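You operate a simulated robot arm through the tools that you are given. There is no shell and no other tool.

Carry out the task below with a simulated robot arm. There is one attempt and no reset: what you move stays moved.

TASK
Tension the belt to the card's pull, lock it and check it.
Fine: the gauge button shows the pull; free the lock, turn the knob, lock it, then press the button once more.

Only the result counts: the job must be done as asked and must still hold three seconds after the hand-in. Knocking over, shifting, dropping, spilling or breaking anything else fails it.

THE ROBOT
A 6-joint arm with a fingered hand, fixed in place. Base frame: the origin is at the foot of the arm, x ahead of it, y to its left, z up. Readings come in cm, degrees, newtons and seconds.
With the tool pointing down near the work surface it reaches from about 26 to 80 cm from the base axis. Its first joint turns from -166.0 to 166.0 degrees. Payload 4 kg.
Tool frame: the origin (TCP) lies between the finger pads and is the grasp point; the fingertips stand 2.6 cm ahead of it; z points along the fingers, y is the line along which they close. The gripper opens to 13.2 cm. The gripper's body begins 7.3 cm behind the TCP. The gripper is a hand of 5 fingers: y runs from the thumb to the fingers, the wrist lies at [0, 0, -23.9] in the tool frame.
Orientation is that of the tool frame in the base frame, as [roll, pitch, yaw] about the fixed x, y, z axes, in that order (R = Rz(yaw) Ry(pitch) Rx(roll)). With the fingers straight down and closing along the base's y, the tool's x points along the base's -x, its y along +y and its z along -z.

THE INTERFACE
- The arm moves only by the tool step_arm. Its argument "plan" is text: rows parted by semicolons, each of 6 numbers parted by spaces: the shift along the tool's x, y, z in cm, then the turn, a rotation vector about the tool's x, y, z in degrees. In form: x y z rx ry rz; .... A call has 1 to 20 rows; each row shifts and turns the commanded pose from where the row before left it, along the tool's axes as they then stand. A row lasts 0.2 s, in which the tool goes at most 5 cm and 8.6 degrees; a call with a longer step from one row to the next is refused whole. Where a pose cannot be reached the arm comes as near as it can. A force on the tool above 90 N (or 10 N above the force at the start of the call, whichever is more), or a blocked arm, ends the call early, and 0.2 s more pass. In this call time passes only in rows, and 0.2 s behind the last. It gives the time, the measured TCP pose, the force on the tool (base axes), the opening and the grip force at its end, in the units of the frame above (readings bear some noise), with the torque about the TCP (base axes, N m) and any sound that the robot's microphone picked up.
- Cameras (640 x 400 px; columns grow to the right, rows downward): "scene" is fixed at [23.17, -65.03, 152.53]; the picture's right is [0.82, -0.58, 0.00], its down [-0.43, -0.61, -0.66] and it looks along [0.38, 0.54, -0.75] (base axes); focal length 322 px, centre (320, 200). "wrist" rides on the gripper at [8.5, 0.2, -9.7] in the tool frame; the picture's right is [-0.02, 1.00, 0.00], its down [-0.75, -0.02, -0.66] and it looks along [-0.66, -0.01, 0.75] (tool axes); focal length 270 px, centre (320, 200). There is no depth. A picture from a camera that has moved, and an enlarged one, comes with that camera's place and axes in the base frame and with its lens. The place of the scene camera against the robot may be out by one fixed shift of up to 1.8 cm in any direction.
- get_image(camera): a new picture of that camera. It takes no simulated time.
- curl_fingers(finger1, finger2, finger3, finger4, thumb_bend): sets how far each is bent, from 0 (flat) to 1 (curled in); at 0.3 the hand is open as for a grip, at 0.7 the pads meet at the TCP. One left out holds its place. A second passes; each finger stops where it meets its share of the squeeze, and holds until it gets a number again. It is the only way to open and close the hand. It gives what a move gives, with no picture; readings hold the bend of each and the force on the fingers (four entries, about 0 where the hand has none), thumb and palm.
- zoom(camera, box): a new picture of the part [left, top, right, bottom] of that camera's present view, enlarged. It takes no simulated time.
- hand_in(): hands the job in; it is judged then, once.

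Nothing tells you positions but the pictures and the camera data. Unless the task says otherwise, let go and move clear before handing in.

The tools are called after "Call:" by a JSON object that holds its "fn" and its "kwargs". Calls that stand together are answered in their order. step_arm: Moves the arm, as the interface text tells. Its arguments: {"type":"object","properties":{"plan":{"type":"string"}},"required":["plan"]} The other tools are called the same way: curl_fingers (finger1, finger2, finger3, finger4, thumb_bend) moves the fingers one by one; get_image (camera) takes a picture; zoom (camera, box) takes an enlarged picture of a part of a camera's view; hand_in () hands the job in.

At the start:

```text
clock: 0.0
tcp_pos: [30.85, -30.22, 120.54]
orientation: [-180.0, 0.0, -179.9]
contact_force: [0.4, -0.4, -0.2]
torque: [-0.01, 0.0, -0.01]
width: 13.18
grasp_force: 0.0
shape: jaw
bend: [0.3, 0.3, 0.3, 0.3, 0.3]
finger forces: [0.0, 0.0, 0.0, 0.1, 0.1, 0.1]
```

scene: 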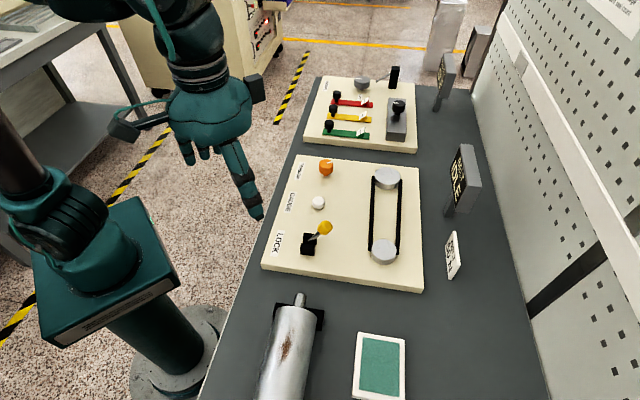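
wrist: 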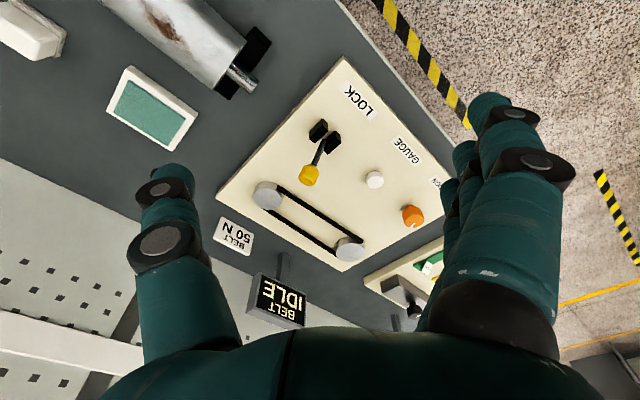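

I see a belt board with an orange knob, a white gauge button, and a black/yellow lock lever, and a card that reads "BELT 50 N". I'll zoom in to get details before moving.

Call:
{"fn": "zoom", "kwargs": {"camera": "scene", "box": [250, 140, 430, 300]}}

Call:
{"fn": "zoom", "kwargs": {"camera": "wrist", "box": [200, 50, 460, 330]}}

Call:
{"fn": "zoom", "kwargs": {"camera": "scene", "box": [420, 130, 500, 290]}}

```text
2.50 times, centred on (340, 220) of scene
camera zoom: at [23.17, -65.03, 152.53], right [0.82, -0.58, 0.0], down [-0.43, -0.61, -0.66], along [0.38, 0.54, -0.75], focal length 806 px, centre (270, 150)
```

zoom: 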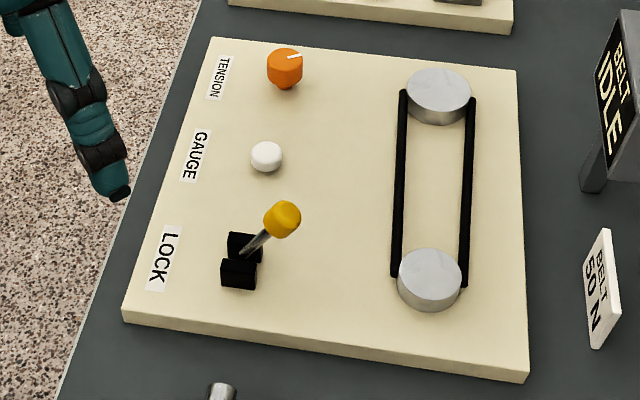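

```text
1.43 times, centred on (330, 190) of wrist
camera zoom: at [22.31, -30.08, 130.26], right [0.02, 1.0, 0.0], down [0.75, -0.02, 0.66], along [0.66, -0.01, -0.75], focal length 386 px, centre (306, 214)
```

zoom: 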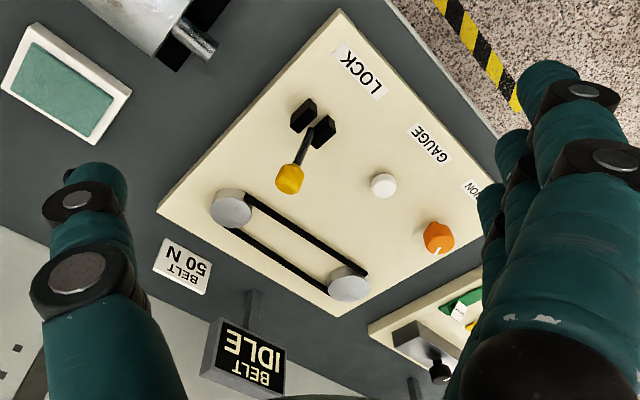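

```text
2.50 times, centred on (460, 210) of scene
camera zoom: at [23.17, -65.03, 152.53], right [0.82, -0.58, 0.0], down [-0.43, -0.61, -0.66], along [0.38, 0.54, -0.75], focal length 806 px, centre (-30, 175)
```

zoom: 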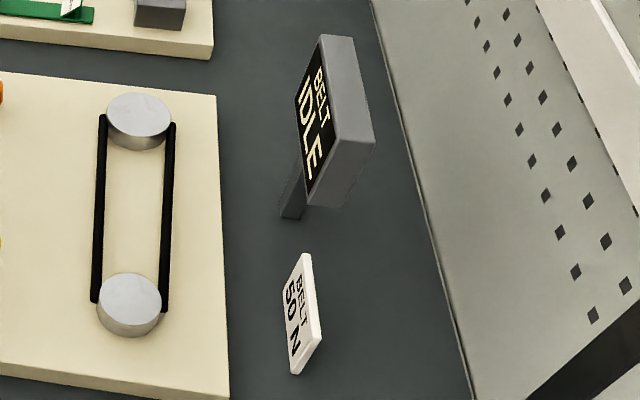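

The board sits diagonally, with the lever near [45,-29.5], the button near [54,-20] and the knob near [63.5,-11], all at z≈89. I'll first shape the hand in the air into a single pointing finger and see how it looks.

Call:
{"fn": "curl_fingers", "kwargs": {"finger1": 0.3, "finger2": 1.0, "finger3": 1.0, "finger4": 1.0, "thumb_bend": 0.3}}

Call:
{"fn": "get_image", "kwargs": {"camera": "scene"}}

Call:
{"fn": "get_image", "kwargs": {"camera": "wrist"}}

```text
clock: 1.0
tcp_pos: [30.77, -30.3, 120.43]
orientation: [180.0, 0.0, -180.0]
contact_force: [-0.5, -0.6, -0.8]
torque: [0.01, 0.0, 0.02]
width: 13.93
grasp_force: 0.1
shape: fingers
bend: [0.3, 1.0, 1.0, 1.0, 0.3]
finger forces: [0.1, 0.0, 0.0, 0.0, 0.0, 0.0]
```

```text
taken
```

scene: 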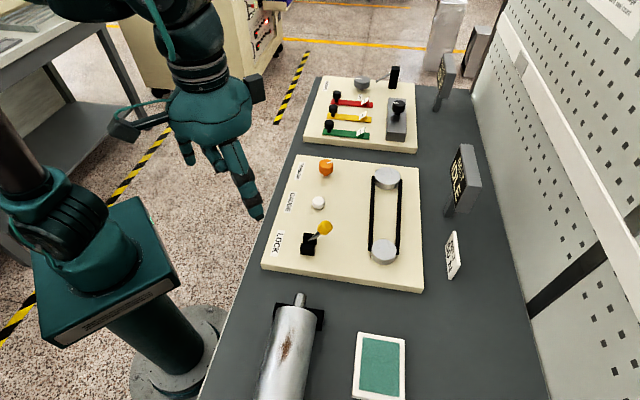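

```text
taken
camera wrist: at [22.31, -30.08, 130.26], right [0.02, 1.0, 0.0], down [0.75, -0.02, 0.66], along [0.66, -0.01, -0.75], focal length 270 px, centre (320, 200)
```

wrist: 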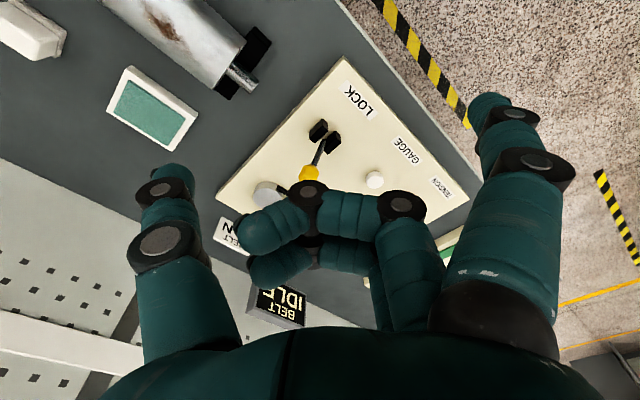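

Finger 1 is the one nearest the wrist camera (tool +x) and the fingers curl towards the centre. I'll reopen the hand and move closer, above the button, to measure positions better.

Call:
{"fn": "curl_fingers", "kwargs": {"finger1": 0.3, "finger2": 0.3, "finger3": 0.3, "finger4": 0.3, "thumb_bend": 0.3}}

Call:
{"fn": "step_arm", "kwargs": {"plan": "-2 1 2 0 0 0; -3 2 3 0 0 0; -3 2 3 0 0 0; -3 2 3 0 0 0; -2 1 2 0 0 0; -1 0 1 0 0 0"}}

Call:
{"fn": "get_image", "kwargs": {"camera": "wrist"}}

Call:
{"fn": "get_image", "kwargs": {"camera": "scene"}}

```text
clock: 2.0
tcp_pos: [30.75, -30.31, 120.4]
orientation: [-180.0, 0.0, 180.0]
contact_force: [-0.2, 0.0, -0.4]
torque: [0.02, 0.04, 0.04]
width: 13.95
grasp_force: 0.0
shape: fingers
bend: [0.3, 0.3, 0.3, 0.3, 0.3]
finger forces: [0.1, 0.0, 0.0, 0.0, 0.0, 0.0]
```

```text
clock: 3.4
tcp_pos: [44.78, -22.11, 106.5]
orientation: [180.0, 0.0, 180.0]
contact_force: [0.5, 0.4, -0.1]
torque: [0.02, 0.01, -0.02]
width: 13.94
grasp_force: 0.1
shape: fingers
bend: [0.3, 0.3, 0.3, 0.3, 0.3]
finger forces: [0.0, 0.1, 0.0, 0.0, 0.0, 0.0]
```

```text
taken
camera wrist: at [36.27, -22.02, 116.37], right [0.02, 1.0, 0.0], down [0.75, -0.02, 0.66], along [0.66, -0.01, -0.75], focal length 270 px, centre (320, 200)
```

wrist: 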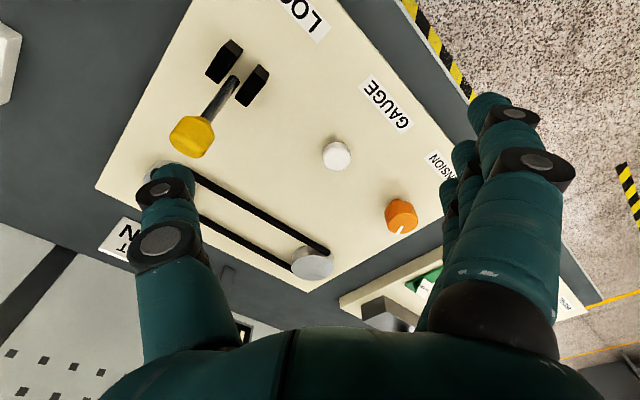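

```text
taken
```

scene: 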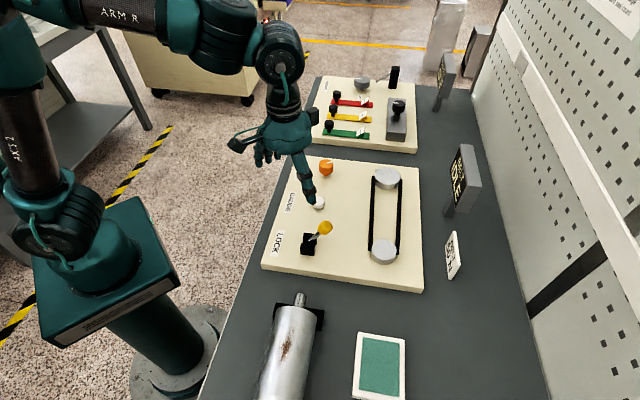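

Triangulating from the two wrist views puts the button top at about [53.8,-20.2,88.7], the knob at about [62.4,-11.4,90] and the lever's yellow ball at about [46.2,-32.1,97.4]. I'll close the hand into a point and move over the button.

Call:
{"fn": "curl_fingers", "kwargs": {"finger1": 0.7, "finger2": 0.7, "finger3": 0.7, "finger4": 0.7, "thumb_bend": 0.7}}

Call:
{"fn": "get_image", "kwargs": {"camera": "wrist"}}

Call:
{"fn": "zoom", "kwargs": {"camera": "scene", "box": [200, 60, 360, 220]}}

```text
clock: 4.4
tcp_pos: [44.77, -22.33, 106.71]
orientation: [180.0, 0.0, 180.0]
contact_force: [0.6, 0.7, -0.7]
torque: [0.0, -0.01, 0.03]
width: 2.47
grasp_force: 0.2
shape: fingers
bend: [0.7, 0.7, 0.7, 0.7, 0.7]
finger forces: [0.1, 0.1, 0.1, 0.1, 0.0, 0.1]
```

```text
taken
camera wrist: at [36.26, -22.04, 116.39], right [0.02, 1.0, 0.0], down [0.75, -0.02, 0.66], along [0.66, -0.01, -0.75], focal length 270 px, centre (320, 200)
```

wrist: 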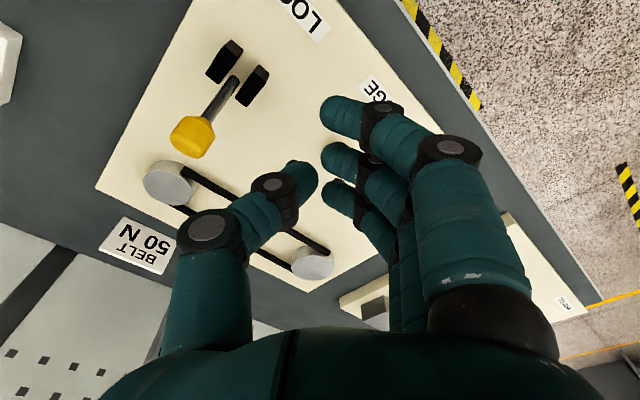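

```text
2.50 times, centred on (280, 140) of scene
camera zoom: at [23.17, -65.03, 152.53], right [0.82, -0.58, 0.0], down [-0.43, -0.61, -0.66], along [0.38, 0.54, -0.75], focal length 806 px, centre (420, 350)
```

zoom: 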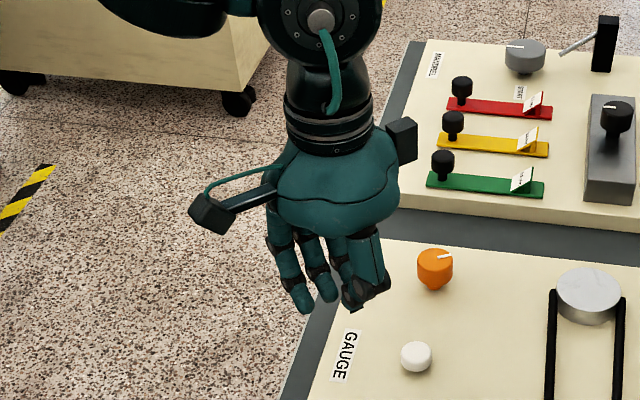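

The closed hand makes a compact tip at the TCP. Now I'll move above the button, about 5 cm clear, and look again.

Call:
{"fn": "step_arm", "kwargs": {"plan": "-3 0.7 2 0 0 0; -3 0.7 2 0 0 0; -3 0.7 2 0 0 0; 0 0 2 0 0 0; 0 0 1.5 0 0 0; 0 0 1 0 0 0"}}

Call:
{"fn": "get_image", "kwargs": {"camera": "wrist"}}

Call:
{"fn": "zoom", "kwargs": {"camera": "scene", "box": [240, 100, 400, 260]}}

```text
clock: 5.8
tcp_pos: [53.74, -20.25, 96.15]
orientation: [179.9, -0.1, 180.0]
contact_force: [-0.1, 0.0, -0.2]
torque: [0.0, 0.03, -0.04]
width: 2.46
grasp_force: 0.0
shape: fingers
bend: [0.7, 0.7, 0.7, 0.7, 0.7]
finger forces: [0.1, 0.0, 0.1, 0.0, 0.1, 0.1]
```

```text
taken
camera wrist: at [45.23, -19.99, 105.84], right [0.02, 1.0, 0.0], down [0.75, -0.02, 0.66], along [0.66, -0.01, -0.75], focal length 270 px, centre (320, 200)
```

wrist: 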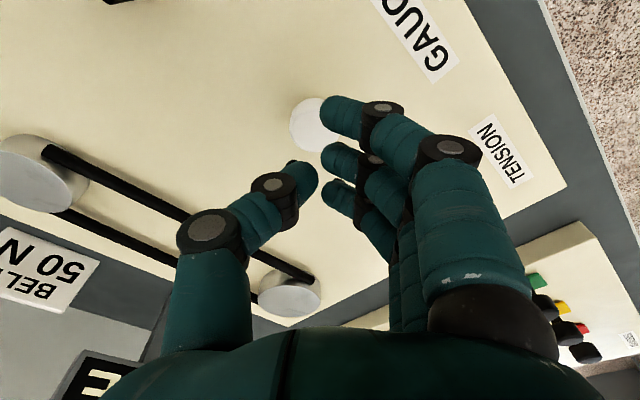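

```text
2.50 times, centred on (320, 180) of scene
camera zoom: at [23.17, -65.03, 152.53], right [0.82, -0.58, 0.0], down [-0.43, -0.61, -0.66], along [0.38, 0.54, -0.75], focal length 806 px, centre (320, 250)
```

zoom: 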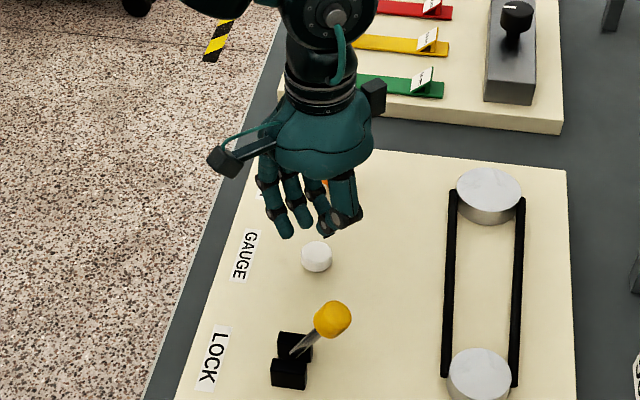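

The button centre comes out at about [53.5,-20.5], right under the tips. I'll descend gently in small steps and watch the force.

Call:
{"fn": "step_arm", "kwargs": {"plan": "0.2 -0.2 1.5 0 0 0; 0 0 1.5 0 0 0; 0 0 0.6 0 0 0; 0 0 0.3 0 0 0; 0 0 0.3 0 0 0; 0 0 0.3 0 0 0"}}

Call:
{"fn": "zoom", "kwargs": {"camera": "scene", "box": [260, 140, 380, 260]}}

Call:
{"fn": "zoom", "kwargs": {"camera": "scene", "box": [420, 130, 500, 290]}}

```text
clock: 7.2
tcp_pos: [53.67, -20.41, 91.68]
orientation: [-180.0, 0.3, 179.9]
contact_force: [-5.0, -5.8, 50.6]
torque: [-0.45, 0.4, 0.0]
width: 2.46
grasp_force: 25.1
shape: fingers
bend: [0.7, 0.72, 0.7, 0.7, 0.71]
finger forces: [0.0, 14.4, 0.1, 0.0, 36.6, 0.1]
heard: click
```

```text
3.33 times, centred on (320, 200) of scene
camera zoom: at [23.17, -65.03, 152.53], right [0.82, -0.58, 0.0], down [-0.43, -0.61, -0.66], along [0.38, 0.54, -0.75], focal length 1074 px, centre (320, 200)
```

zoom: 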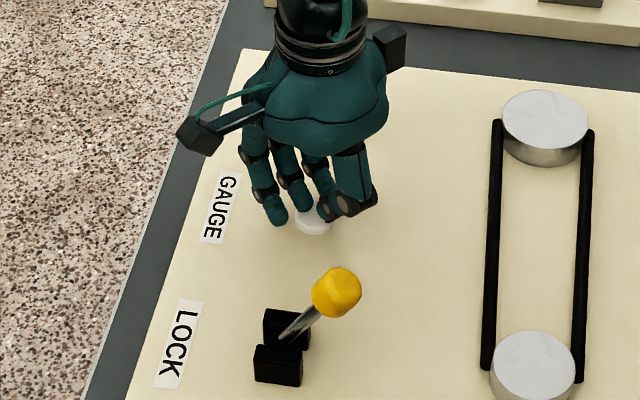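

```text
2.50 times, centred on (460, 210) of scene
camera zoom: at [23.17, -65.03, 152.53], right [0.82, -0.58, 0.0], down [-0.43, -0.61, -0.66], along [0.38, 0.54, -0.75], focal length 806 px, centre (-30, 175)
```

zoom: 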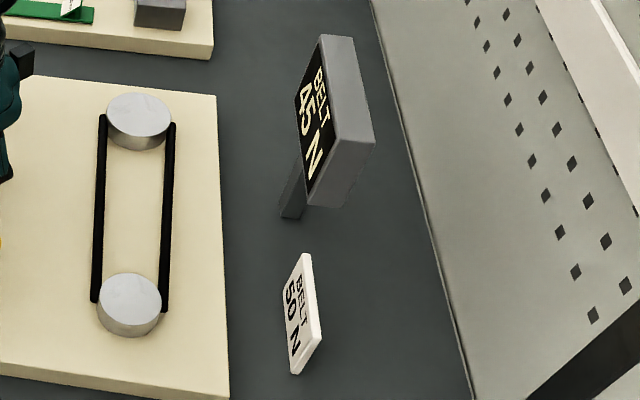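

The button clicked and the display now shows 45 N, so I need 50 N. I'll lift off and see whether the reading stays live.

Call:
{"fn": "step_arm", "kwargs": {"plan": "0 0 -0.6 0 0 0; 0 0 -2 0 0 0; 0 0 -3 0 0 0; 0 0 -4 0 0 0"}}

Call:
{"fn": "zoom", "kwargs": {"camera": "scene", "box": [420, 130, 500, 290]}}

Call:
{"fn": "zoom", "kwargs": {"camera": "scene", "box": [250, 140, 410, 300]}}

```text
clock: 8.2
tcp_pos: [53.78, -20.23, 101.1]
orientation: [179.9, -0.1, -180.0]
contact_force: [0.3, -0.2, -0.2]
torque: [-0.03, 0.01, 0.0]
width: 2.45
grasp_force: 0.0
shape: fingers
bend: [0.7, 0.7, 0.7, 0.7, 0.7]
finger forces: [0.0, 0.1, 0.1, 0.0, 0.0, 0.1]
```

```text
2.50 times, centred on (460, 210) of scene
camera zoom: at [23.17, -65.03, 152.53], right [0.82, -0.58, 0.0], down [-0.43, -0.61, -0.66], along [0.38, 0.54, -0.75], focal length 806 px, centre (-30, 175)
```

zoom: 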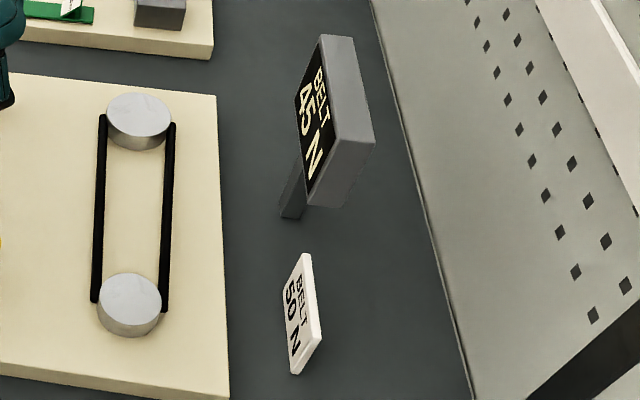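

```text
2.50 times, centred on (330, 220) of scene
camera zoom: at [23.17, -65.03, 152.53], right [0.82, -0.58, 0.0], down [-0.43, -0.61, -0.66], along [0.38, 0.54, -0.75], focal length 806 px, centre (295, 150)
```

zoom: 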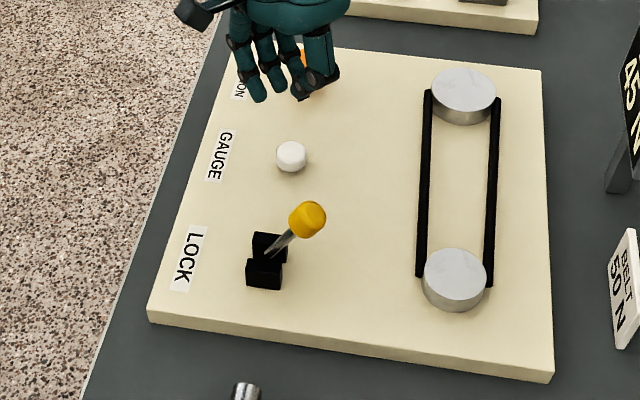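

The gauge holds at 45 N. Next is the lock lever: I'll rise, open the hand, and move over the yellow ball with the hand turned 45° so it closes along the lever's swing direction.

Call:
{"fn": "step_arm", "kwargs": {"plan": "0 0 -4 0 0 0; 0 0 -2 0 0 0; 2.5 -3.9 0 0 0 0; 2.5 -4 0 0 0 0; 2.5 -4 0 0 0 0; 0 0 0 0 0 -7.5; 0 0 0 0 0 -7.5; 0 0 0 0 0 -7.5; 0 0 0 0 0 -7.5; 0 0 0 0 0 -7.5; 0 0 0 0 0 -7.5"}}

Call:
{"fn": "curl_fingers", "kwargs": {"finger1": 0.3, "finger2": 0.3, "finger3": 0.3, "finger4": 0.3, "thumb_bend": 0.3}}

Call:
{"fn": "get_image", "kwargs": {"camera": "wrist"}}

Call:
{"fn": "get_image", "kwargs": {"camera": "scene"}}

```text
clock: 10.6
tcp_pos: [46.16, -32.33, 107.18]
orientation: [180.0, 0.1, -134.8]
contact_force: [0.2, -0.3, 0.6]
torque: [-0.01, 0.0, 0.03]
width: 2.44
grasp_force: 0.1
shape: fingers
bend: [0.7, 0.7, 0.7, 0.7, 0.7]
finger forces: [0.0, 0.0, 0.1, 0.1, 0.0, 0.0]
```

```text
clock: 11.6
tcp_pos: [46.18, -32.19, 107.14]
orientation: [-180.0, 0.0, -135.1]
contact_force: [-0.9, -0.3, 0.2]
torque: [-0.03, 0.01, 0.01]
width: 13.84
grasp_force: 0.0
shape: fingers
bend: [0.3, 0.3, 0.3, 0.3, 0.3]
finger forces: [0.1, 0.1, 0.0, 0.0, 0.0, 0.0]
```

```text
taken
camera wrist: at [39.97, -38.11, 116.9], right [-0.69, 0.72, 0.0], down [0.54, 0.52, 0.66], along [0.48, 0.46, -0.75], focal length 270 px, centre (320, 200)
```

wrist: 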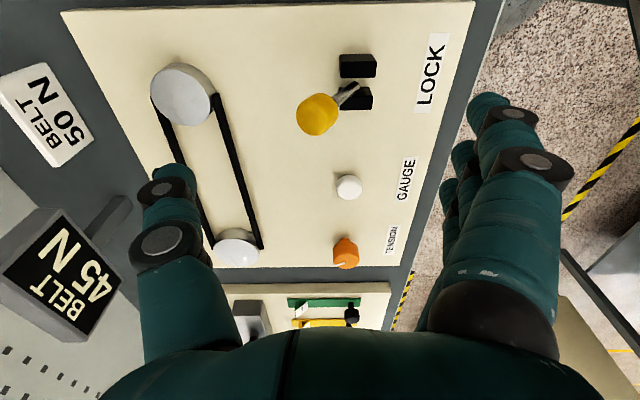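

```text
taken
```

scene: 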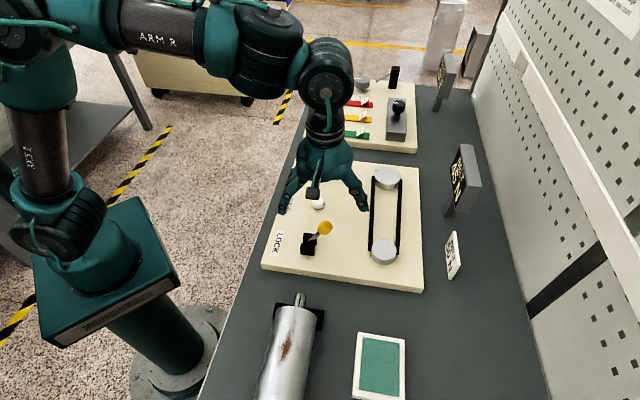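

The ball sits centred between the open thumb and fingers. I'll lower the hand over it.

Call:
{"fn": "step_arm", "kwargs": {"plan": "0 0 3 0 0 0; 0 0 3 0 0 0; 0 0 2 0 0 0; 0 0 1.5 0 0 0"}}

Call:
{"fn": "get_image", "kwargs": {"camera": "wrist"}}

Call:
{"fn": "zoom", "kwargs": {"camera": "scene", "box": [250, 140, 410, 300]}}

```text
clock: 12.6
tcp_pos: [46.02, -32.2, 97.52]
orientation: [180.0, -0.1, -134.9]
contact_force: [0.3, 0.2, -0.3]
torque: [0.0, 0.02, 0.0]
width: 13.88
grasp_force: 0.1
shape: fingers
bend: [0.3, 0.3, 0.3, 0.3, 0.3]
finger forces: [0.0, 0.0, 0.0, 0.1, 0.1, 0.0]
```

```text
taken
camera wrist: at [39.95, -38.06, 107.28], right [-0.69, 0.72, 0.0], down [0.54, 0.52, 0.66], along [0.48, 0.46, -0.75], focal length 270 px, centre (320, 200)
```

wrist: 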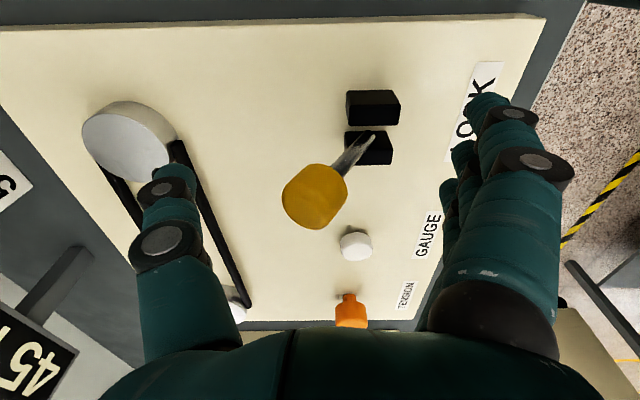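

```text
2.50 times, centred on (330, 220) of scene
camera zoom: at [23.17, -65.03, 152.53], right [0.82, -0.58, 0.0], down [-0.43, -0.61, -0.66], along [0.38, 0.54, -0.75], focal length 806 px, centre (295, 150)
```

zoom: 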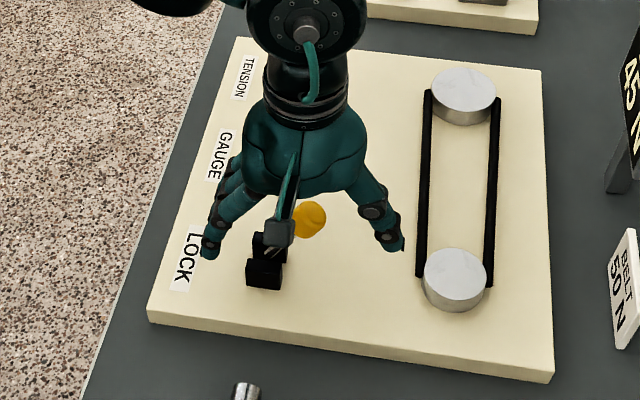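

The ball is at the TCP. I'll close the hand to a loose cage around it, so I can swing the lever with the thumb.

Call:
{"fn": "curl_fingers", "kwargs": {"finger1": 0.58, "finger2": 0.58, "finger3": 0.58, "finger4": 0.58, "thumb_bend": 0.6}}

Call:
{"fn": "get_image", "kwargs": {"camera": "wrist"}}

```text
clock: 13.6
tcp_pos: [46.04, -32.23, 97.5]
orientation: [-179.9, -0.1, -135.1]
contact_force: [-0.2, 0.0, -0.3]
torque: [0.02, 0.0, 0.04]
width: 5.05
grasp_force: 0.0
shape: fingers
bend: [0.57, 0.57, 0.57, 0.57, 0.6]
finger forces: [0.0, 0.1, 0.0, 0.1, 0.0, 0.0]
```

```text
taken
camera wrist: at [39.94, -38.05, 107.31], right [-0.69, 0.72, 0.0], down [0.54, 0.52, 0.66], along [0.48, 0.46, -0.75], focal length 270 px, centre (320, 200)
```

wrist: 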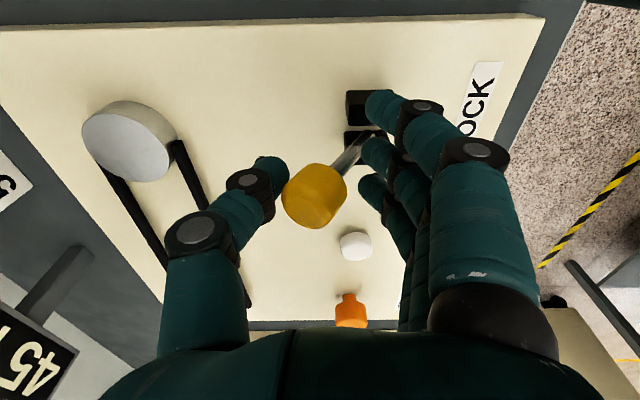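

The cage is in place with a little slack. Now I'll move towards the LOCK label side (tool +y) in small steps and watch force and sound.

Call:
{"fn": "step_arm", "kwargs": {"plan": "0 0.6 0 0 0 0; 0 0.6 0 0 0 0; 0 0.6 0 0 0 0; 0 0.6 0 0 0 0; 0 0.6 0 0 0 0"}}

Call:
{"fn": "get_image", "kwargs": {"camera": "wrist"}}

```text
clock: 14.8
tcp_pos: [44.06, -30.18, 97.67]
orientation: [-179.9, 0.0, -135.0]
contact_force: [1.2, -3.0, 1.2]
torque: [-0.06, 0.0, -0.02]
width: 5.24
grasp_force: 1.7
shape: fingers
bend: [0.57, 0.57, 0.57, 0.57, 0.59]
finger forces: [0.0, 0.0, 0.1, 0.0, 2.4, 0.0]
```

```text
taken
camera wrist: at [37.82, -36.02, 107.37], right [-0.69, 0.72, 0.0], down [0.54, 0.52, 0.66], along [0.48, 0.46, -0.75], focal length 270 px, centre (320, 200)
```

wrist: 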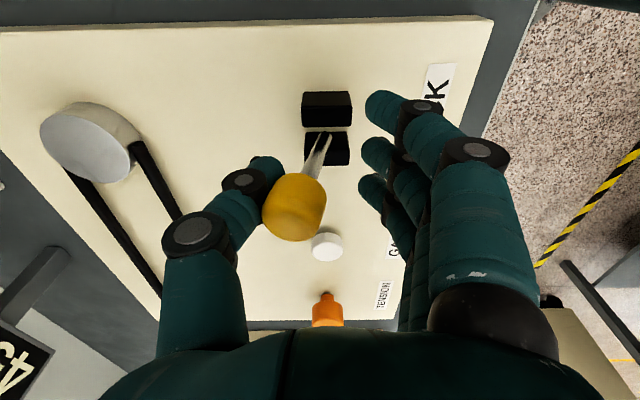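

The lever follows with about 3 N of push. Continuing.

Call:
{"fn": "step_arm", "kwargs": {"plan": "0 0.6 0 0 0 0; 0 0.6 0 0 0 0; 0 0.6 0 0 0 0; 0 0.6 0 0 0 0; 0 0.5 0 0 0 0"}}

Call:
{"fn": "get_image", "kwargs": {"camera": "wrist"}}

Call:
{"fn": "get_image", "kwargs": {"camera": "scene"}}

```text
clock: 16.0
tcp_pos: [41.86, -28.11, 97.76]
orientation: [180.0, 0.0, -135.0]
contact_force: [0.0, 0.8, -1.3]
torque: [0.03, 0.01, -0.03]
width: 5.02
grasp_force: 0.0
shape: fingers
bend: [0.57, 0.57, 0.57, 0.57, 0.6]
finger forces: [0.0, 0.1, 0.1, 0.0, 0.0, 0.0]
```

```text
taken
camera wrist: at [35.8, -33.99, 107.41], right [-0.69, 0.72, 0.0], down [0.54, 0.52, 0.66], along [0.48, 0.46, -0.75], focal length 270 px, centre (320, 200)
```

wrist: 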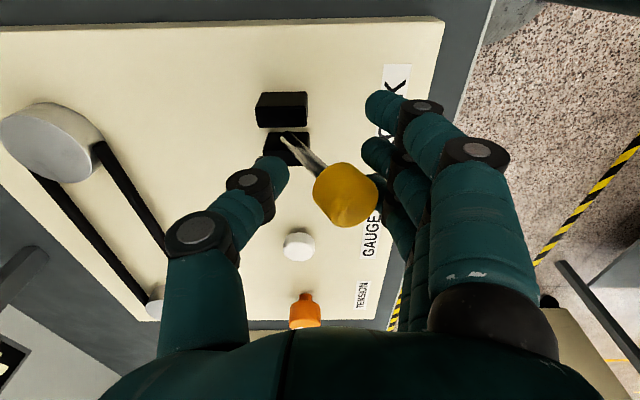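

```text
taken
```

scene: 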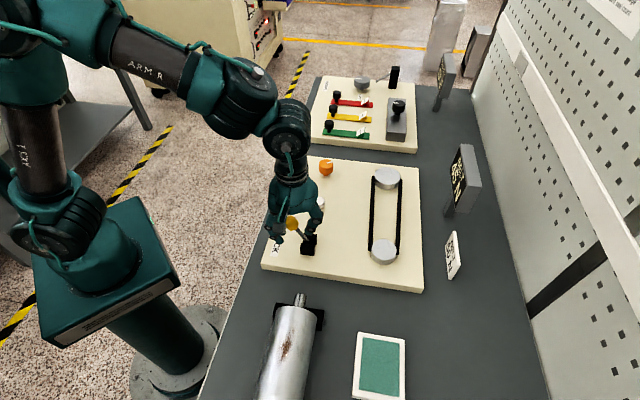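

The lever has snapped over centre and now leans towards the LOCK label by itself. I'll open the hand, rise, and check it stays there.

Call:
{"fn": "curl_fingers", "kwargs": {"finger1": 0.3, "finger2": 0.3, "finger3": 0.3, "finger4": 0.3, "thumb_bend": 0.3}}

Call:
{"fn": "get_image", "kwargs": {"camera": "wrist"}}

Call:
{"fn": "zoom", "kwargs": {"camera": "scene", "box": [250, 170, 370, 290]}}

```text
clock: 17.0
tcp_pos: [41.98, -28.11, 97.61]
orientation: [180.0, 0.0, -135.0]
contact_force: [-0.3, -0.2, 0.2]
torque: [0.01, 0.02, 0.03]
width: 13.85
grasp_force: 0.1
shape: fingers
bend: [0.3, 0.3, 0.3, 0.3, 0.3]
finger forces: [0.0, 0.0, 0.1, 0.0, 0.1, 0.0]
```

```text
taken
camera wrist: at [35.8, -34.0, 107.42], right [-0.69, 0.72, 0.0], down [0.54, 0.52, 0.66], along [0.48, 0.46, -0.75], focal length 270 px, centre (320, 200)
```

wrist: 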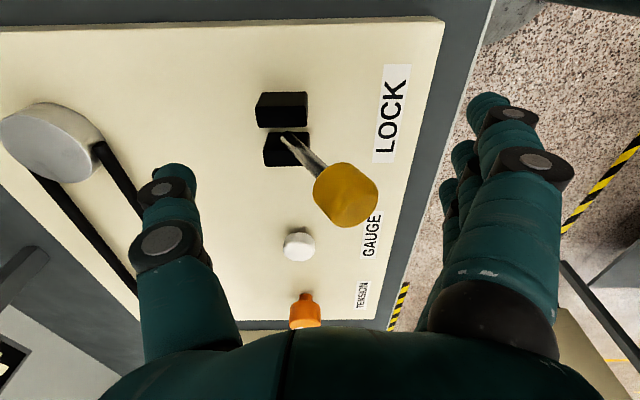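

```text
3.33 times, centred on (310, 230) of scene
camera zoom: at [23.17, -65.03, 152.53], right [0.82, -0.58, 0.0], down [-0.43, -0.61, -0.66], along [0.38, 0.54, -0.75], focal length 1074 px, centre (353, 100)
```

zoom: 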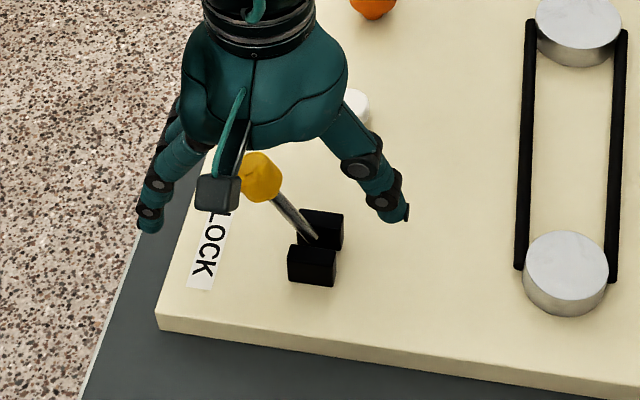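

The lever holds in its new position. Now I'll rise and go over to the orange TENSION knob to look at it closely.

Call:
{"fn": "step_arm", "kwargs": {"plan": "0 0 -4 0 0 0; 0 0 -4 0 0 0; 0 0 -1.5 0 0 0; -4.38 -0.44 0 0 0 0; -4.38 -0.44 0 0 0 0; -4.38 -0.44 0 0 0 0; -4.38 -0.44 0 0 0 0; -4.38 -0.44 0 0 0 0; -4.38 -0.44 0 0 0 0; 0 0 3 0 0 0"}}

Call:
{"fn": "get_image", "kwargs": {"camera": "wrist"}}

Call:
{"fn": "zoom", "kwargs": {"camera": "scene", "box": [250, 100, 410, 260]}}

```text
clock: 19.2
tcp_pos: [62.28, -11.62, 104.09]
orientation: [179.9, -0.1, -135.0]
contact_force: [-0.1, 0.3, 0.5]
torque: [0.01, -0.02, -0.03]
width: 13.81
grasp_force: 0.1
shape: fingers
bend: [0.3, 0.3, 0.3, 0.3, 0.3]
finger forces: [0.0, 0.0, 0.0, 0.0, 0.0, 0.0]
```

```text
taken
camera wrist: at [56.12, -17.46, 113.89], right [-0.69, 0.72, 0.0], down [0.54, 0.52, 0.66], along [0.48, 0.46, -0.75], focal length 270 px, centre (320, 200)
```

wrist: 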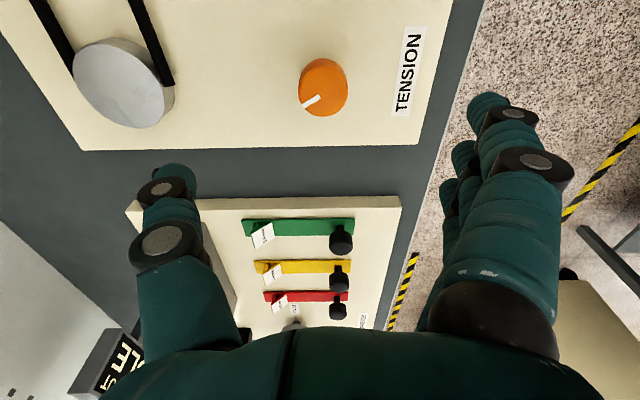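

```text
2.50 times, centred on (330, 180) of scene
camera zoom: at [23.17, -65.03, 152.53], right [0.82, -0.58, 0.0], down [-0.43, -0.61, -0.66], along [0.38, 0.54, -0.75], focal length 806 px, centre (295, 250)
```

zoom: 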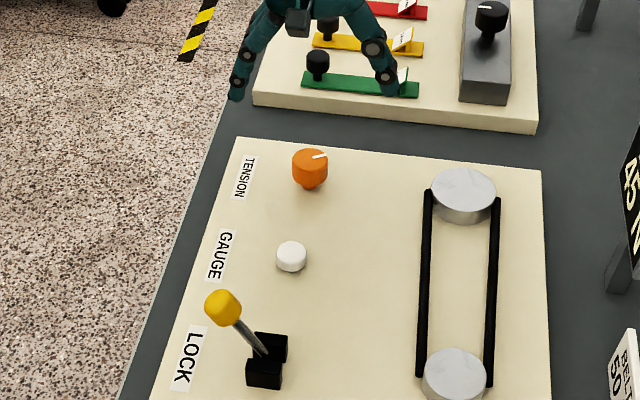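

The knob is about 4 cm across with a white pointer, centred near [61.75,-11.65] and topping out at about z≈91. I'll lower the open hand around it in stages.

Call:
{"fn": "step_arm", "kwargs": {"plan": "0.3 0.3 3 0 0 0; 0 0 3 0 0 0; 0 0 3 0 0 0; 0 0 1.6 0 0 0"}}

Call:
{"fn": "get_image", "kwargs": {"camera": "wrist"}}

Call:
{"fn": "zoom", "kwargs": {"camera": "scene", "box": [270, 110, 390, 230]}}

```text
clock: 20.2
tcp_pos: [61.93, -11.53, 93.49]
orientation: [-179.8, 0.0, -135.0]
contact_force: [-0.4, 0.0, -0.8]
torque: [-0.02, 0.05, 0.01]
width: 13.86
grasp_force: 0.0
shape: fingers
bend: [0.3, 0.3, 0.3, 0.3, 0.3]
finger forces: [0.1, 0.0, 0.1, 0.0, 0.0, 0.0]
```

```text
taken
camera wrist: at [55.82, -17.39, 103.23], right [-0.69, 0.72, 0.0], down [0.54, 0.52, 0.66], along [0.48, 0.46, -0.75], focal length 270 px, centre (320, 200)
```

wrist: 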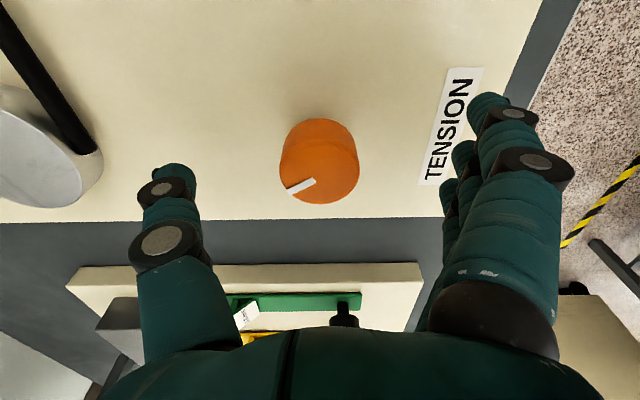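

```text
3.33 times, centred on (330, 170) of scene
camera zoom: at [23.17, -65.03, 152.53], right [0.82, -0.58, 0.0], down [-0.43, -0.61, -0.66], along [0.38, 0.54, -0.75], focal length 1074 px, centre (287, 300)
```

zoom: 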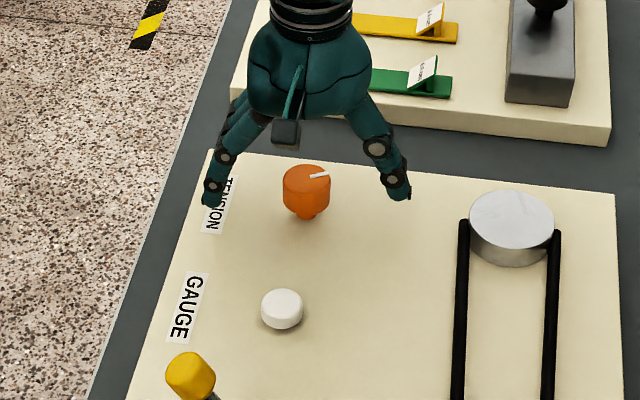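

The knob's cap spans roughly z 89.5–91.5. With the fingertips sitting about 2 cm ahead of the TCP, I'll lower about 1 cm more and grip with fingers 2, 3 and the thumb.

Call:
{"fn": "step_arm", "kwargs": {"plan": "0 0 0.6 0 0 0; 0 0 0.5 0 0 0"}}

Call:
{"fn": "curl_fingers", "kwargs": {"finger2": 0.6, "finger3": 0.6, "thumb_bend": 0.6}}

Call:
{"fn": "get_image", "kwargs": {"camera": "wrist"}}

Call:
{"fn": "zoom", "kwargs": {"camera": "scene", "box": [270, 110, 390, 230]}}

```text
clock: 20.8
tcp_pos: [61.96, -11.52, 92.36]
orientation: [-180.0, 0.0, -134.9]
contact_force: [0.5, 0.2, 0.1]
torque: [0.02, -0.01, -0.03]
width: 13.84
grasp_force: 0.1
shape: fingers
bend: [0.3, 0.3, 0.3, 0.3, 0.3]
finger forces: [0.0, 0.0, 0.0, 0.0, 0.0, 0.1]
```

```text
clock: 21.8
tcp_pos: [61.79, -11.58, 92.33]
orientation: [-180.0, -0.1, -135.1]
contact_force: [1.0, -1.8, -0.2]
torque: [-0.02, 0.0, -0.02]
width: 9.33
grasp_force: 1.5
shape: fingers
bend: [0.3, 0.59, 0.6, 0.3, 0.59]
finger forces: [0.0, 0.4, 0.0, 0.0, 2.0, 0.0]
```

```text
taken
camera wrist: at [55.71, -17.32, 102.12], right [-0.69, 0.72, 0.0], down [0.54, 0.52, 0.66], along [0.48, 0.46, -0.75], focal length 270 px, centre (320, 200)
```

wrist: 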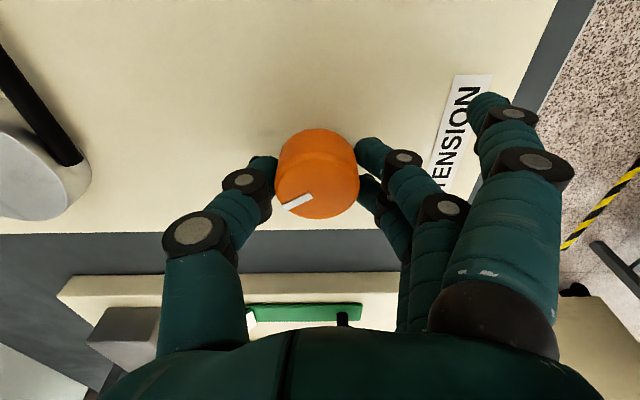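

```text
3.33 times, centred on (330, 170) of scene
camera zoom: at [23.17, -65.03, 152.53], right [0.82, -0.58, 0.0], down [-0.43, -0.61, -0.66], along [0.38, 0.54, -0.75], focal length 1074 px, centre (287, 300)
```

zoom: 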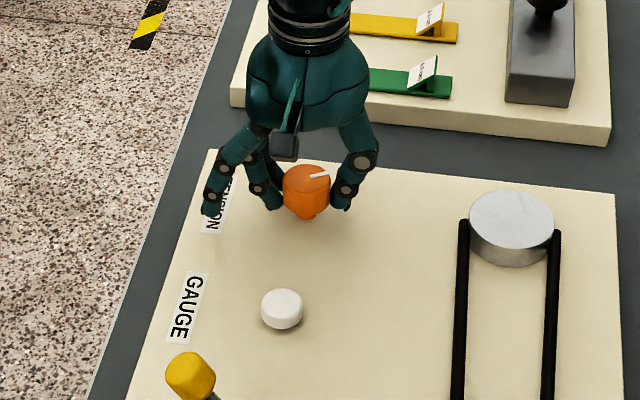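

The thumb has just touched, and the fingers are about to. I'll close to a firm grip.

Call:
{"fn": "curl_fingers", "kwargs": {"finger2": 0.68, "finger3": 0.68, "thumb_bend": 0.66}}

Call:
{"fn": "get_image", "kwargs": {"camera": "wrist"}}

```text
clock: 22.8
tcp_pos: [61.8, -11.55, 92.34]
orientation: [179.9, 0.0, -134.9]
contact_force: [1.4, 0.3, -4.4]
torque: [-0.01, -0.03, 0.0]
width: 9.25
grasp_force: 8.5
shape: fingers
bend: [0.3, 0.6, 0.64, 0.3, 0.62]
finger forces: [0.0, 5.7, 2.5, 0.0, 9.1, 0.0]
```

```text
taken
camera wrist: at [55.71, -17.31, 102.11], right [-0.69, 0.72, 0.0], down [0.54, 0.52, 0.66], along [0.47, 0.46, -0.75], focal length 270 px, centre (320, 200)
```

wrist: 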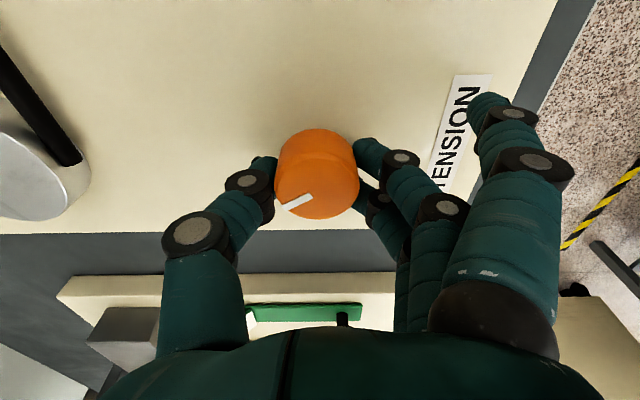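

The knob is held by three fingers. Now a gentle test turn of 20° clockwise (seen from above) while checking the torque.

Call:
{"fn": "step_arm", "kwargs": {"plan": "0 0 0 0 0 5; 0 0 0 0 0 5; 0 0 0 0 0 5; 0 0 0 0 0 5"}}

Call:
{"fn": "get_image", "kwargs": {"camera": "wrist"}}

Call:
{"fn": "zoom", "kwargs": {"camera": "scene", "box": [300, 120, 500, 260]}}

```text
clock: 23.8
tcp_pos: [61.98, -11.38, 92.45]
orientation: [-179.9, 0.0, -155.1]
contact_force: [5.2, -3.5, -7.0]
torque: [0.0, -0.09, 0.12]
width: 9.42
grasp_force: 9.3
shape: fingers
bend: [0.3, 0.61, 0.65, 0.3, 0.62]
finger forces: [0.0, 4.3, 2.0, 0.0, 11.6, 0.0]
```

```text
taken
camera wrist: at [54.15, -14.84, 102.16], right [-0.4, 0.92, 0.0], down [0.69, 0.3, 0.66], along [0.6, 0.26, -0.75], focal length 270 px, centre (320, 200)
```

wrist: 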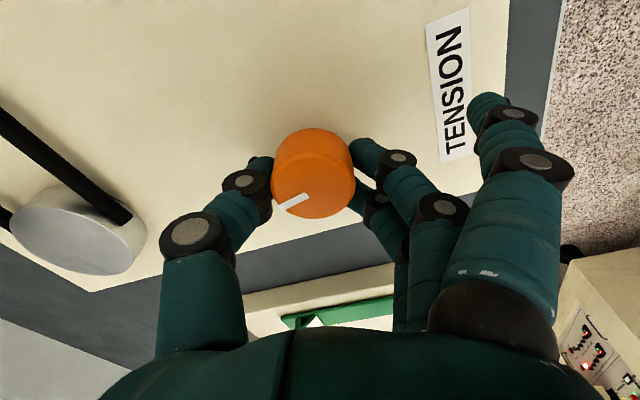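

```text
2.86 times, centred on (400, 190) of scene
camera zoom: at [23.17, -65.03, 152.53], right [0.82, -0.58, 0.0], down [-0.43, -0.61, -0.66], along [0.38, 0.54, -0.75], focal length 921 px, centre (91, 229)
```

zoom: 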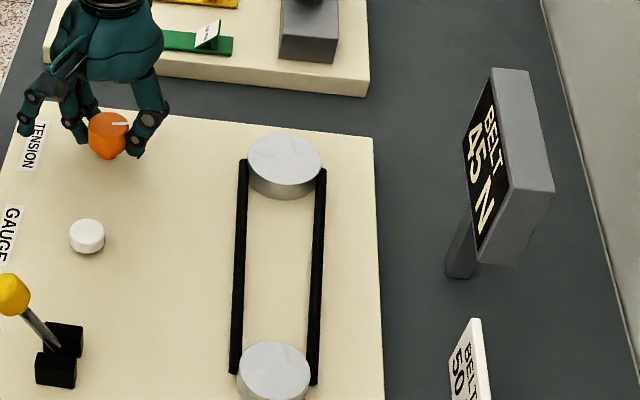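

The knob turned with the hand (0.12 N·m), so the lock appears free, and the display has kept its old reading. I'll release, go back and press the gauge to learn the sensitivity.

Call:
{"fn": "curl_fingers", "kwargs": {"finger2": 0.3, "finger3": 0.3, "thumb_bend": 0.3}}

Call:
{"fn": "step_arm", "kwargs": {"plan": "0 0 -3 0 0 0; 0 0 -3.6 0 0 0; 0 0 0 0 0 8.3; 0 0 0 0 0 8.3; 0 0 0 0 0 8.3; 2.8 -3 0 0 0 0; 2.8 -3 0 0 0 0; 2.8 -3 0 0 0 0"}}

Call:
{"fn": "curl_fingers", "kwargs": {"finger1": 0.7, "finger2": 0.7, "finger3": 0.7, "finger4": 0.7, "thumb_bend": 0.7}}

Call:
{"fn": "zoom", "kwargs": {"camera": "scene", "box": [260, 120, 420, 280]}}

```text
clock: 24.8
tcp_pos: [61.89, -11.52, 92.48]
orientation: [180.0, -0.1, -155.1]
contact_force: [0.3, -0.3, 0.1]
torque: [-0.01, 0.02, 0.01]
width: 13.83
grasp_force: 0.0
shape: fingers
bend: [0.3, 0.3, 0.3, 0.3, 0.3]
finger forces: [0.0, 0.0, 0.0, 0.0, 0.0, 0.0]
```

```text
clock: 26.6
tcp_pos: [53.3, -20.44, 98.95]
orientation: [179.9, 0.0, -179.9]
contact_force: [-0.1, -0.1, 0.6]
torque: [-0.01, -0.01, 0.02]
width: 13.84
grasp_force: 0.1
shape: fingers
bend: [0.3, 0.3, 0.3, 0.3, 0.3]
finger forces: [0.0, 0.1, 0.1, 0.0, 0.0, 0.0]
```

```text
clock: 27.6
tcp_pos: [53.26, -20.26, 99.1]
orientation: [-180.0, 0.0, -179.8]
contact_force: [-0.2, 0.4, -0.3]
torque: [-0.02, -0.03, -0.02]
width: 2.45
grasp_force: 0.0
shape: fingers
bend: [0.7, 0.7, 0.7, 0.7, 0.7]
finger forces: [0.1, 0.1, 0.0, 0.0, 0.1, 0.0]
```

```text
2.50 times, centred on (340, 200) of scene
camera zoom: at [23.17, -65.03, 152.53], right [0.82, -0.58, 0.0], down [-0.43, -0.61, -0.66], along [0.38, 0.54, -0.75], focal length 806 px, centre (270, 200)
```

zoom: 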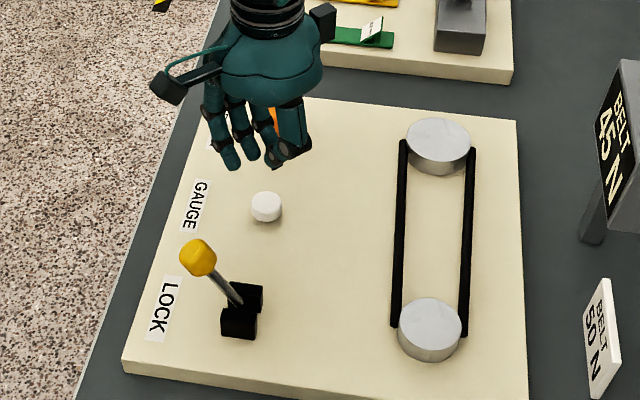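

I'm above the button again. Pressing down gently.

Call:
{"fn": "step_arm", "kwargs": {"plan": "-0.3 0 3 0 0 0; 0 0 2 0 0 0; 0 0 1.3 0 0 0; 0 0 0.4 0 0 0; 0 0 0.3 0 0 0"}}

Call:
{"fn": "zoom", "kwargs": {"camera": "scene", "box": [420, 130, 500, 290]}}

```text
clock: 28.8
tcp_pos: [53.97, -20.47, 92.29]
orientation: [-179.9, 0.1, -180.0]
contact_force: [-3.6, -4.5, 21.7]
torque: [-0.29, 0.25, -0.03]
width: 2.44
grasp_force: 11.4
shape: fingers
bend: [0.7, 0.7, 0.7, 0.7, 0.7]
finger forces: [0.0, 4.4, 0.1, 0.1, 17.7, 0.0]
heard: click
```

```text
2.50 times, centred on (460, 210) of scene
camera zoom: at [23.17, -65.03, 152.53], right [0.82, -0.58, 0.0], down [-0.43, -0.61, -0.66], along [0.38, 0.54, -0.75], focal length 806 px, centre (-30, 175)
```

zoom: 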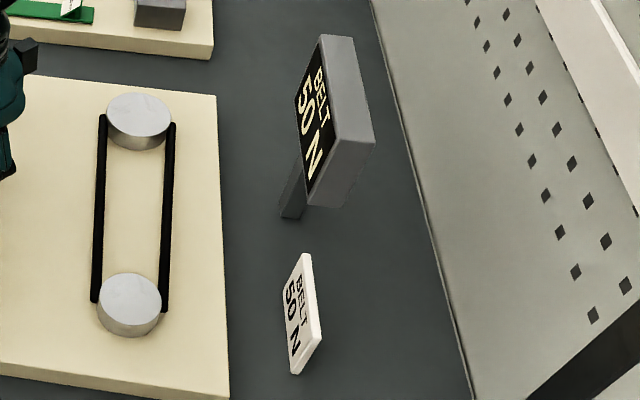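

The gauge clicked and seems to read 50 N. I'll zoom tightly to confirm the digits before moving on.

Call:
{"fn": "zoom", "kwargs": {"camera": "scene", "box": [440, 140, 485, 215]}}

Call:
{"fn": "step_arm", "kwargs": {"plan": "0 0 -1 0 0 0; 0 0 -3 0 0 0; 0 0 -4 0 0 0; 0 0 -4 0 0 0; 0 0 -3 0 0 0"}}

Call:
{"fn": "get_image", "kwargs": {"camera": "wrist"}}

```text
5.33 times, centred on (462, 178) of scene
camera zoom: at [23.17, -65.03, 152.53], right [0.82, -0.58, 0.0], down [-0.43, -0.61, -0.66], along [0.38, 0.54, -0.75], focal length 1718 px, centre (-440, 320)
```

zoom: 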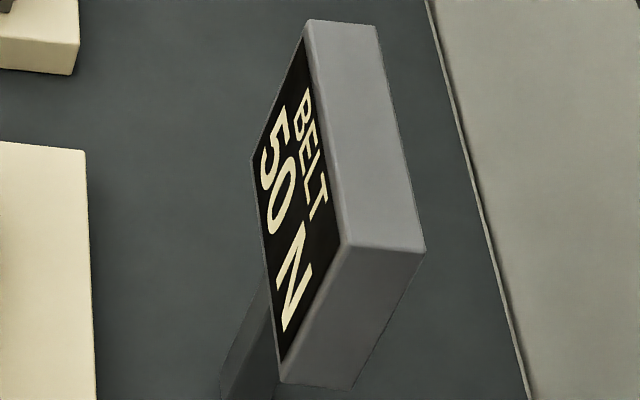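

```text
clock: 30.0
tcp_pos: [53.72, -20.62, 106.99]
orientation: [-180.0, 0.1, -179.9]
contact_force: [0.6, 0.1, 0.5]
torque: [-0.02, -0.01, 0.0]
width: 2.46
grasp_force: 0.1
shape: fingers
bend: [0.7, 0.7, 0.7, 0.7, 0.7]
finger forces: [0.1, 0.0, 0.0, 0.0, 0.0, 0.1]
```

```text
taken
camera wrist: at [45.19, -20.35, 116.68], right [0.02, 1.0, 0.0], down [0.75, -0.01, 0.66], along [0.66, -0.01, -0.75], focal length 270 px, centre (320, 200)
```

wrist: 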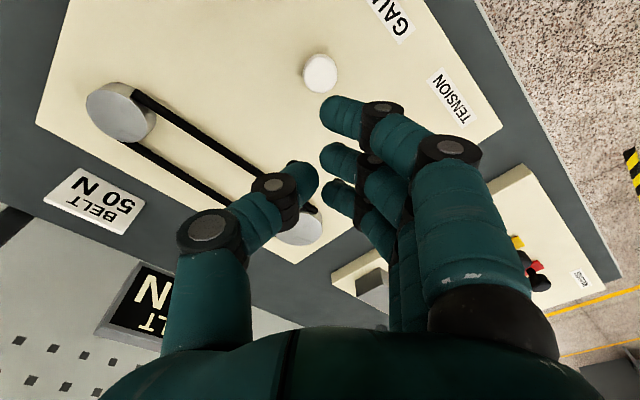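

Confirmed: 50 N matches the card. Now back to the lever ball at about [41.0,-27.2] with the hand turned 45° and open, to swing it back and lock.

Call:
{"fn": "step_arm", "kwargs": {"plan": "4.2 -2.2 0 0 0 0; 4.2 -2.2 0 0 0 0; 4.2 -2.2 0 0 0 0; 0 0 0 0 0 -7.5; 0 0 0 0 0 -7.5; 0 0 0 0 0 -7.5; 0 0 0 0 0 -7.5; 0 0 0 0 0 -7.5; 0 0 0 0 0 -7.5"}}

Call:
{"fn": "curl_fingers", "kwargs": {"finger1": 0.3, "finger2": 0.3, "finger3": 0.3, "finger4": 0.3, "thumb_bend": 0.3}}

Call:
{"fn": "get_image", "kwargs": {"camera": "wrist"}}

```text
clock: 32.0
tcp_pos: [41.24, -27.06, 107.0]
orientation: [180.0, 0.0, -134.8]
contact_force: [-0.1, 0.2, -0.2]
torque: [-0.02, 0.0, 0.0]
width: 2.43
grasp_force: 0.0
shape: fingers
bend: [0.7, 0.7, 0.7, 0.7, 0.7]
finger forces: [0.0, 0.0, 0.0, 0.0, 0.0, 0.0]
```

```text
clock: 33.0
tcp_pos: [41.34, -27.14, 107.06]
orientation: [179.9, 0.0, -135.0]
contact_force: [-0.5, 0.8, -0.5]
torque: [-0.04, -0.04, 0.0]
width: 13.84
grasp_force: 0.1
shape: fingers
bend: [0.3, 0.3, 0.3, 0.3, 0.3]
finger forces: [0.1, 0.1, 0.0, 0.0, 0.0, 0.0]
```

```text
taken
camera wrist: at [35.14, -32.79, 116.79], right [-0.69, 0.72, 0.0], down [0.54, 0.52, 0.66], along [0.47, 0.46, -0.75], focal length 270 px, centre (320, 200)
```

wrist: 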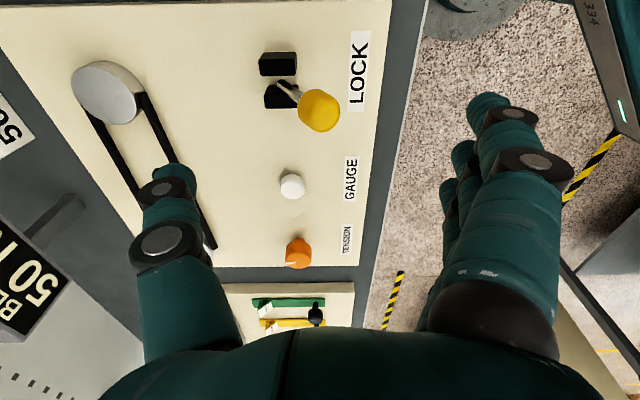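

The ball is centred between thumb and fingers. Lowering and caging it.

Call:
{"fn": "step_arm", "kwargs": {"plan": "0 0 3 0 0 0; 0 0 3 0 0 0; 0 0 2 0 0 0; 0 0 1.4 0 0 0"}}

Call:
{"fn": "curl_fingers", "kwargs": {"finger1": 0.58, "finger2": 0.58, "finger3": 0.58, "finger4": 0.58, "thumb_bend": 0.58}}

Call:
{"fn": "get_image", "kwargs": {"camera": "wrist"}}

```text
clock: 34.0
tcp_pos: [41.25, -26.9, 97.72]
orientation: [180.0, 0.0, -134.9]
contact_force: [0.3, -1.1, 1.4]
torque: [0.01, -0.02, 0.01]
width: 13.84
grasp_force: 0.0
shape: fingers
bend: [0.3, 0.3, 0.3, 0.3, 0.3]
finger forces: [0.1, 0.0, 0.1, 0.0, 0.2, 0.0]
```

```text
clock: 35.0
tcp_pos: [41.17, -26.89, 97.72]
orientation: [-180.0, 0.0, -134.8]
contact_force: [-0.6, 0.1, 0.8]
torque: [-0.01, -0.03, -0.03]
width: 5.47
grasp_force: 0.1
shape: fingers
bend: [0.57, 0.57, 0.57, 0.57, 0.57]
finger forces: [0.0, 0.0, 0.0, 0.1, 0.0, 0.0]
```

```text
taken
camera wrist: at [35.08, -32.74, 107.48], right [-0.69, 0.72, 0.0], down [0.54, 0.52, 0.66], along [0.47, 0.46, -0.75], focal length 270 px, centre (320, 200)
```

wrist: 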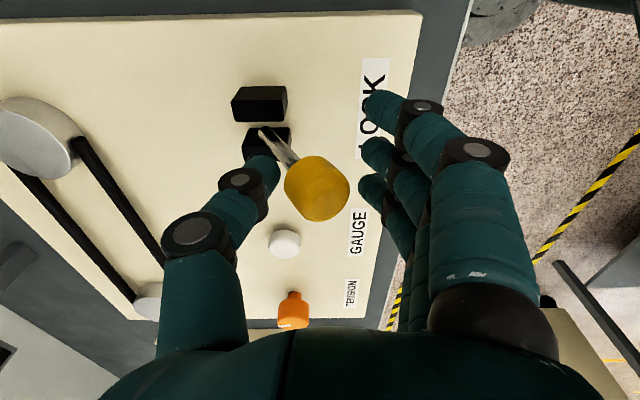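

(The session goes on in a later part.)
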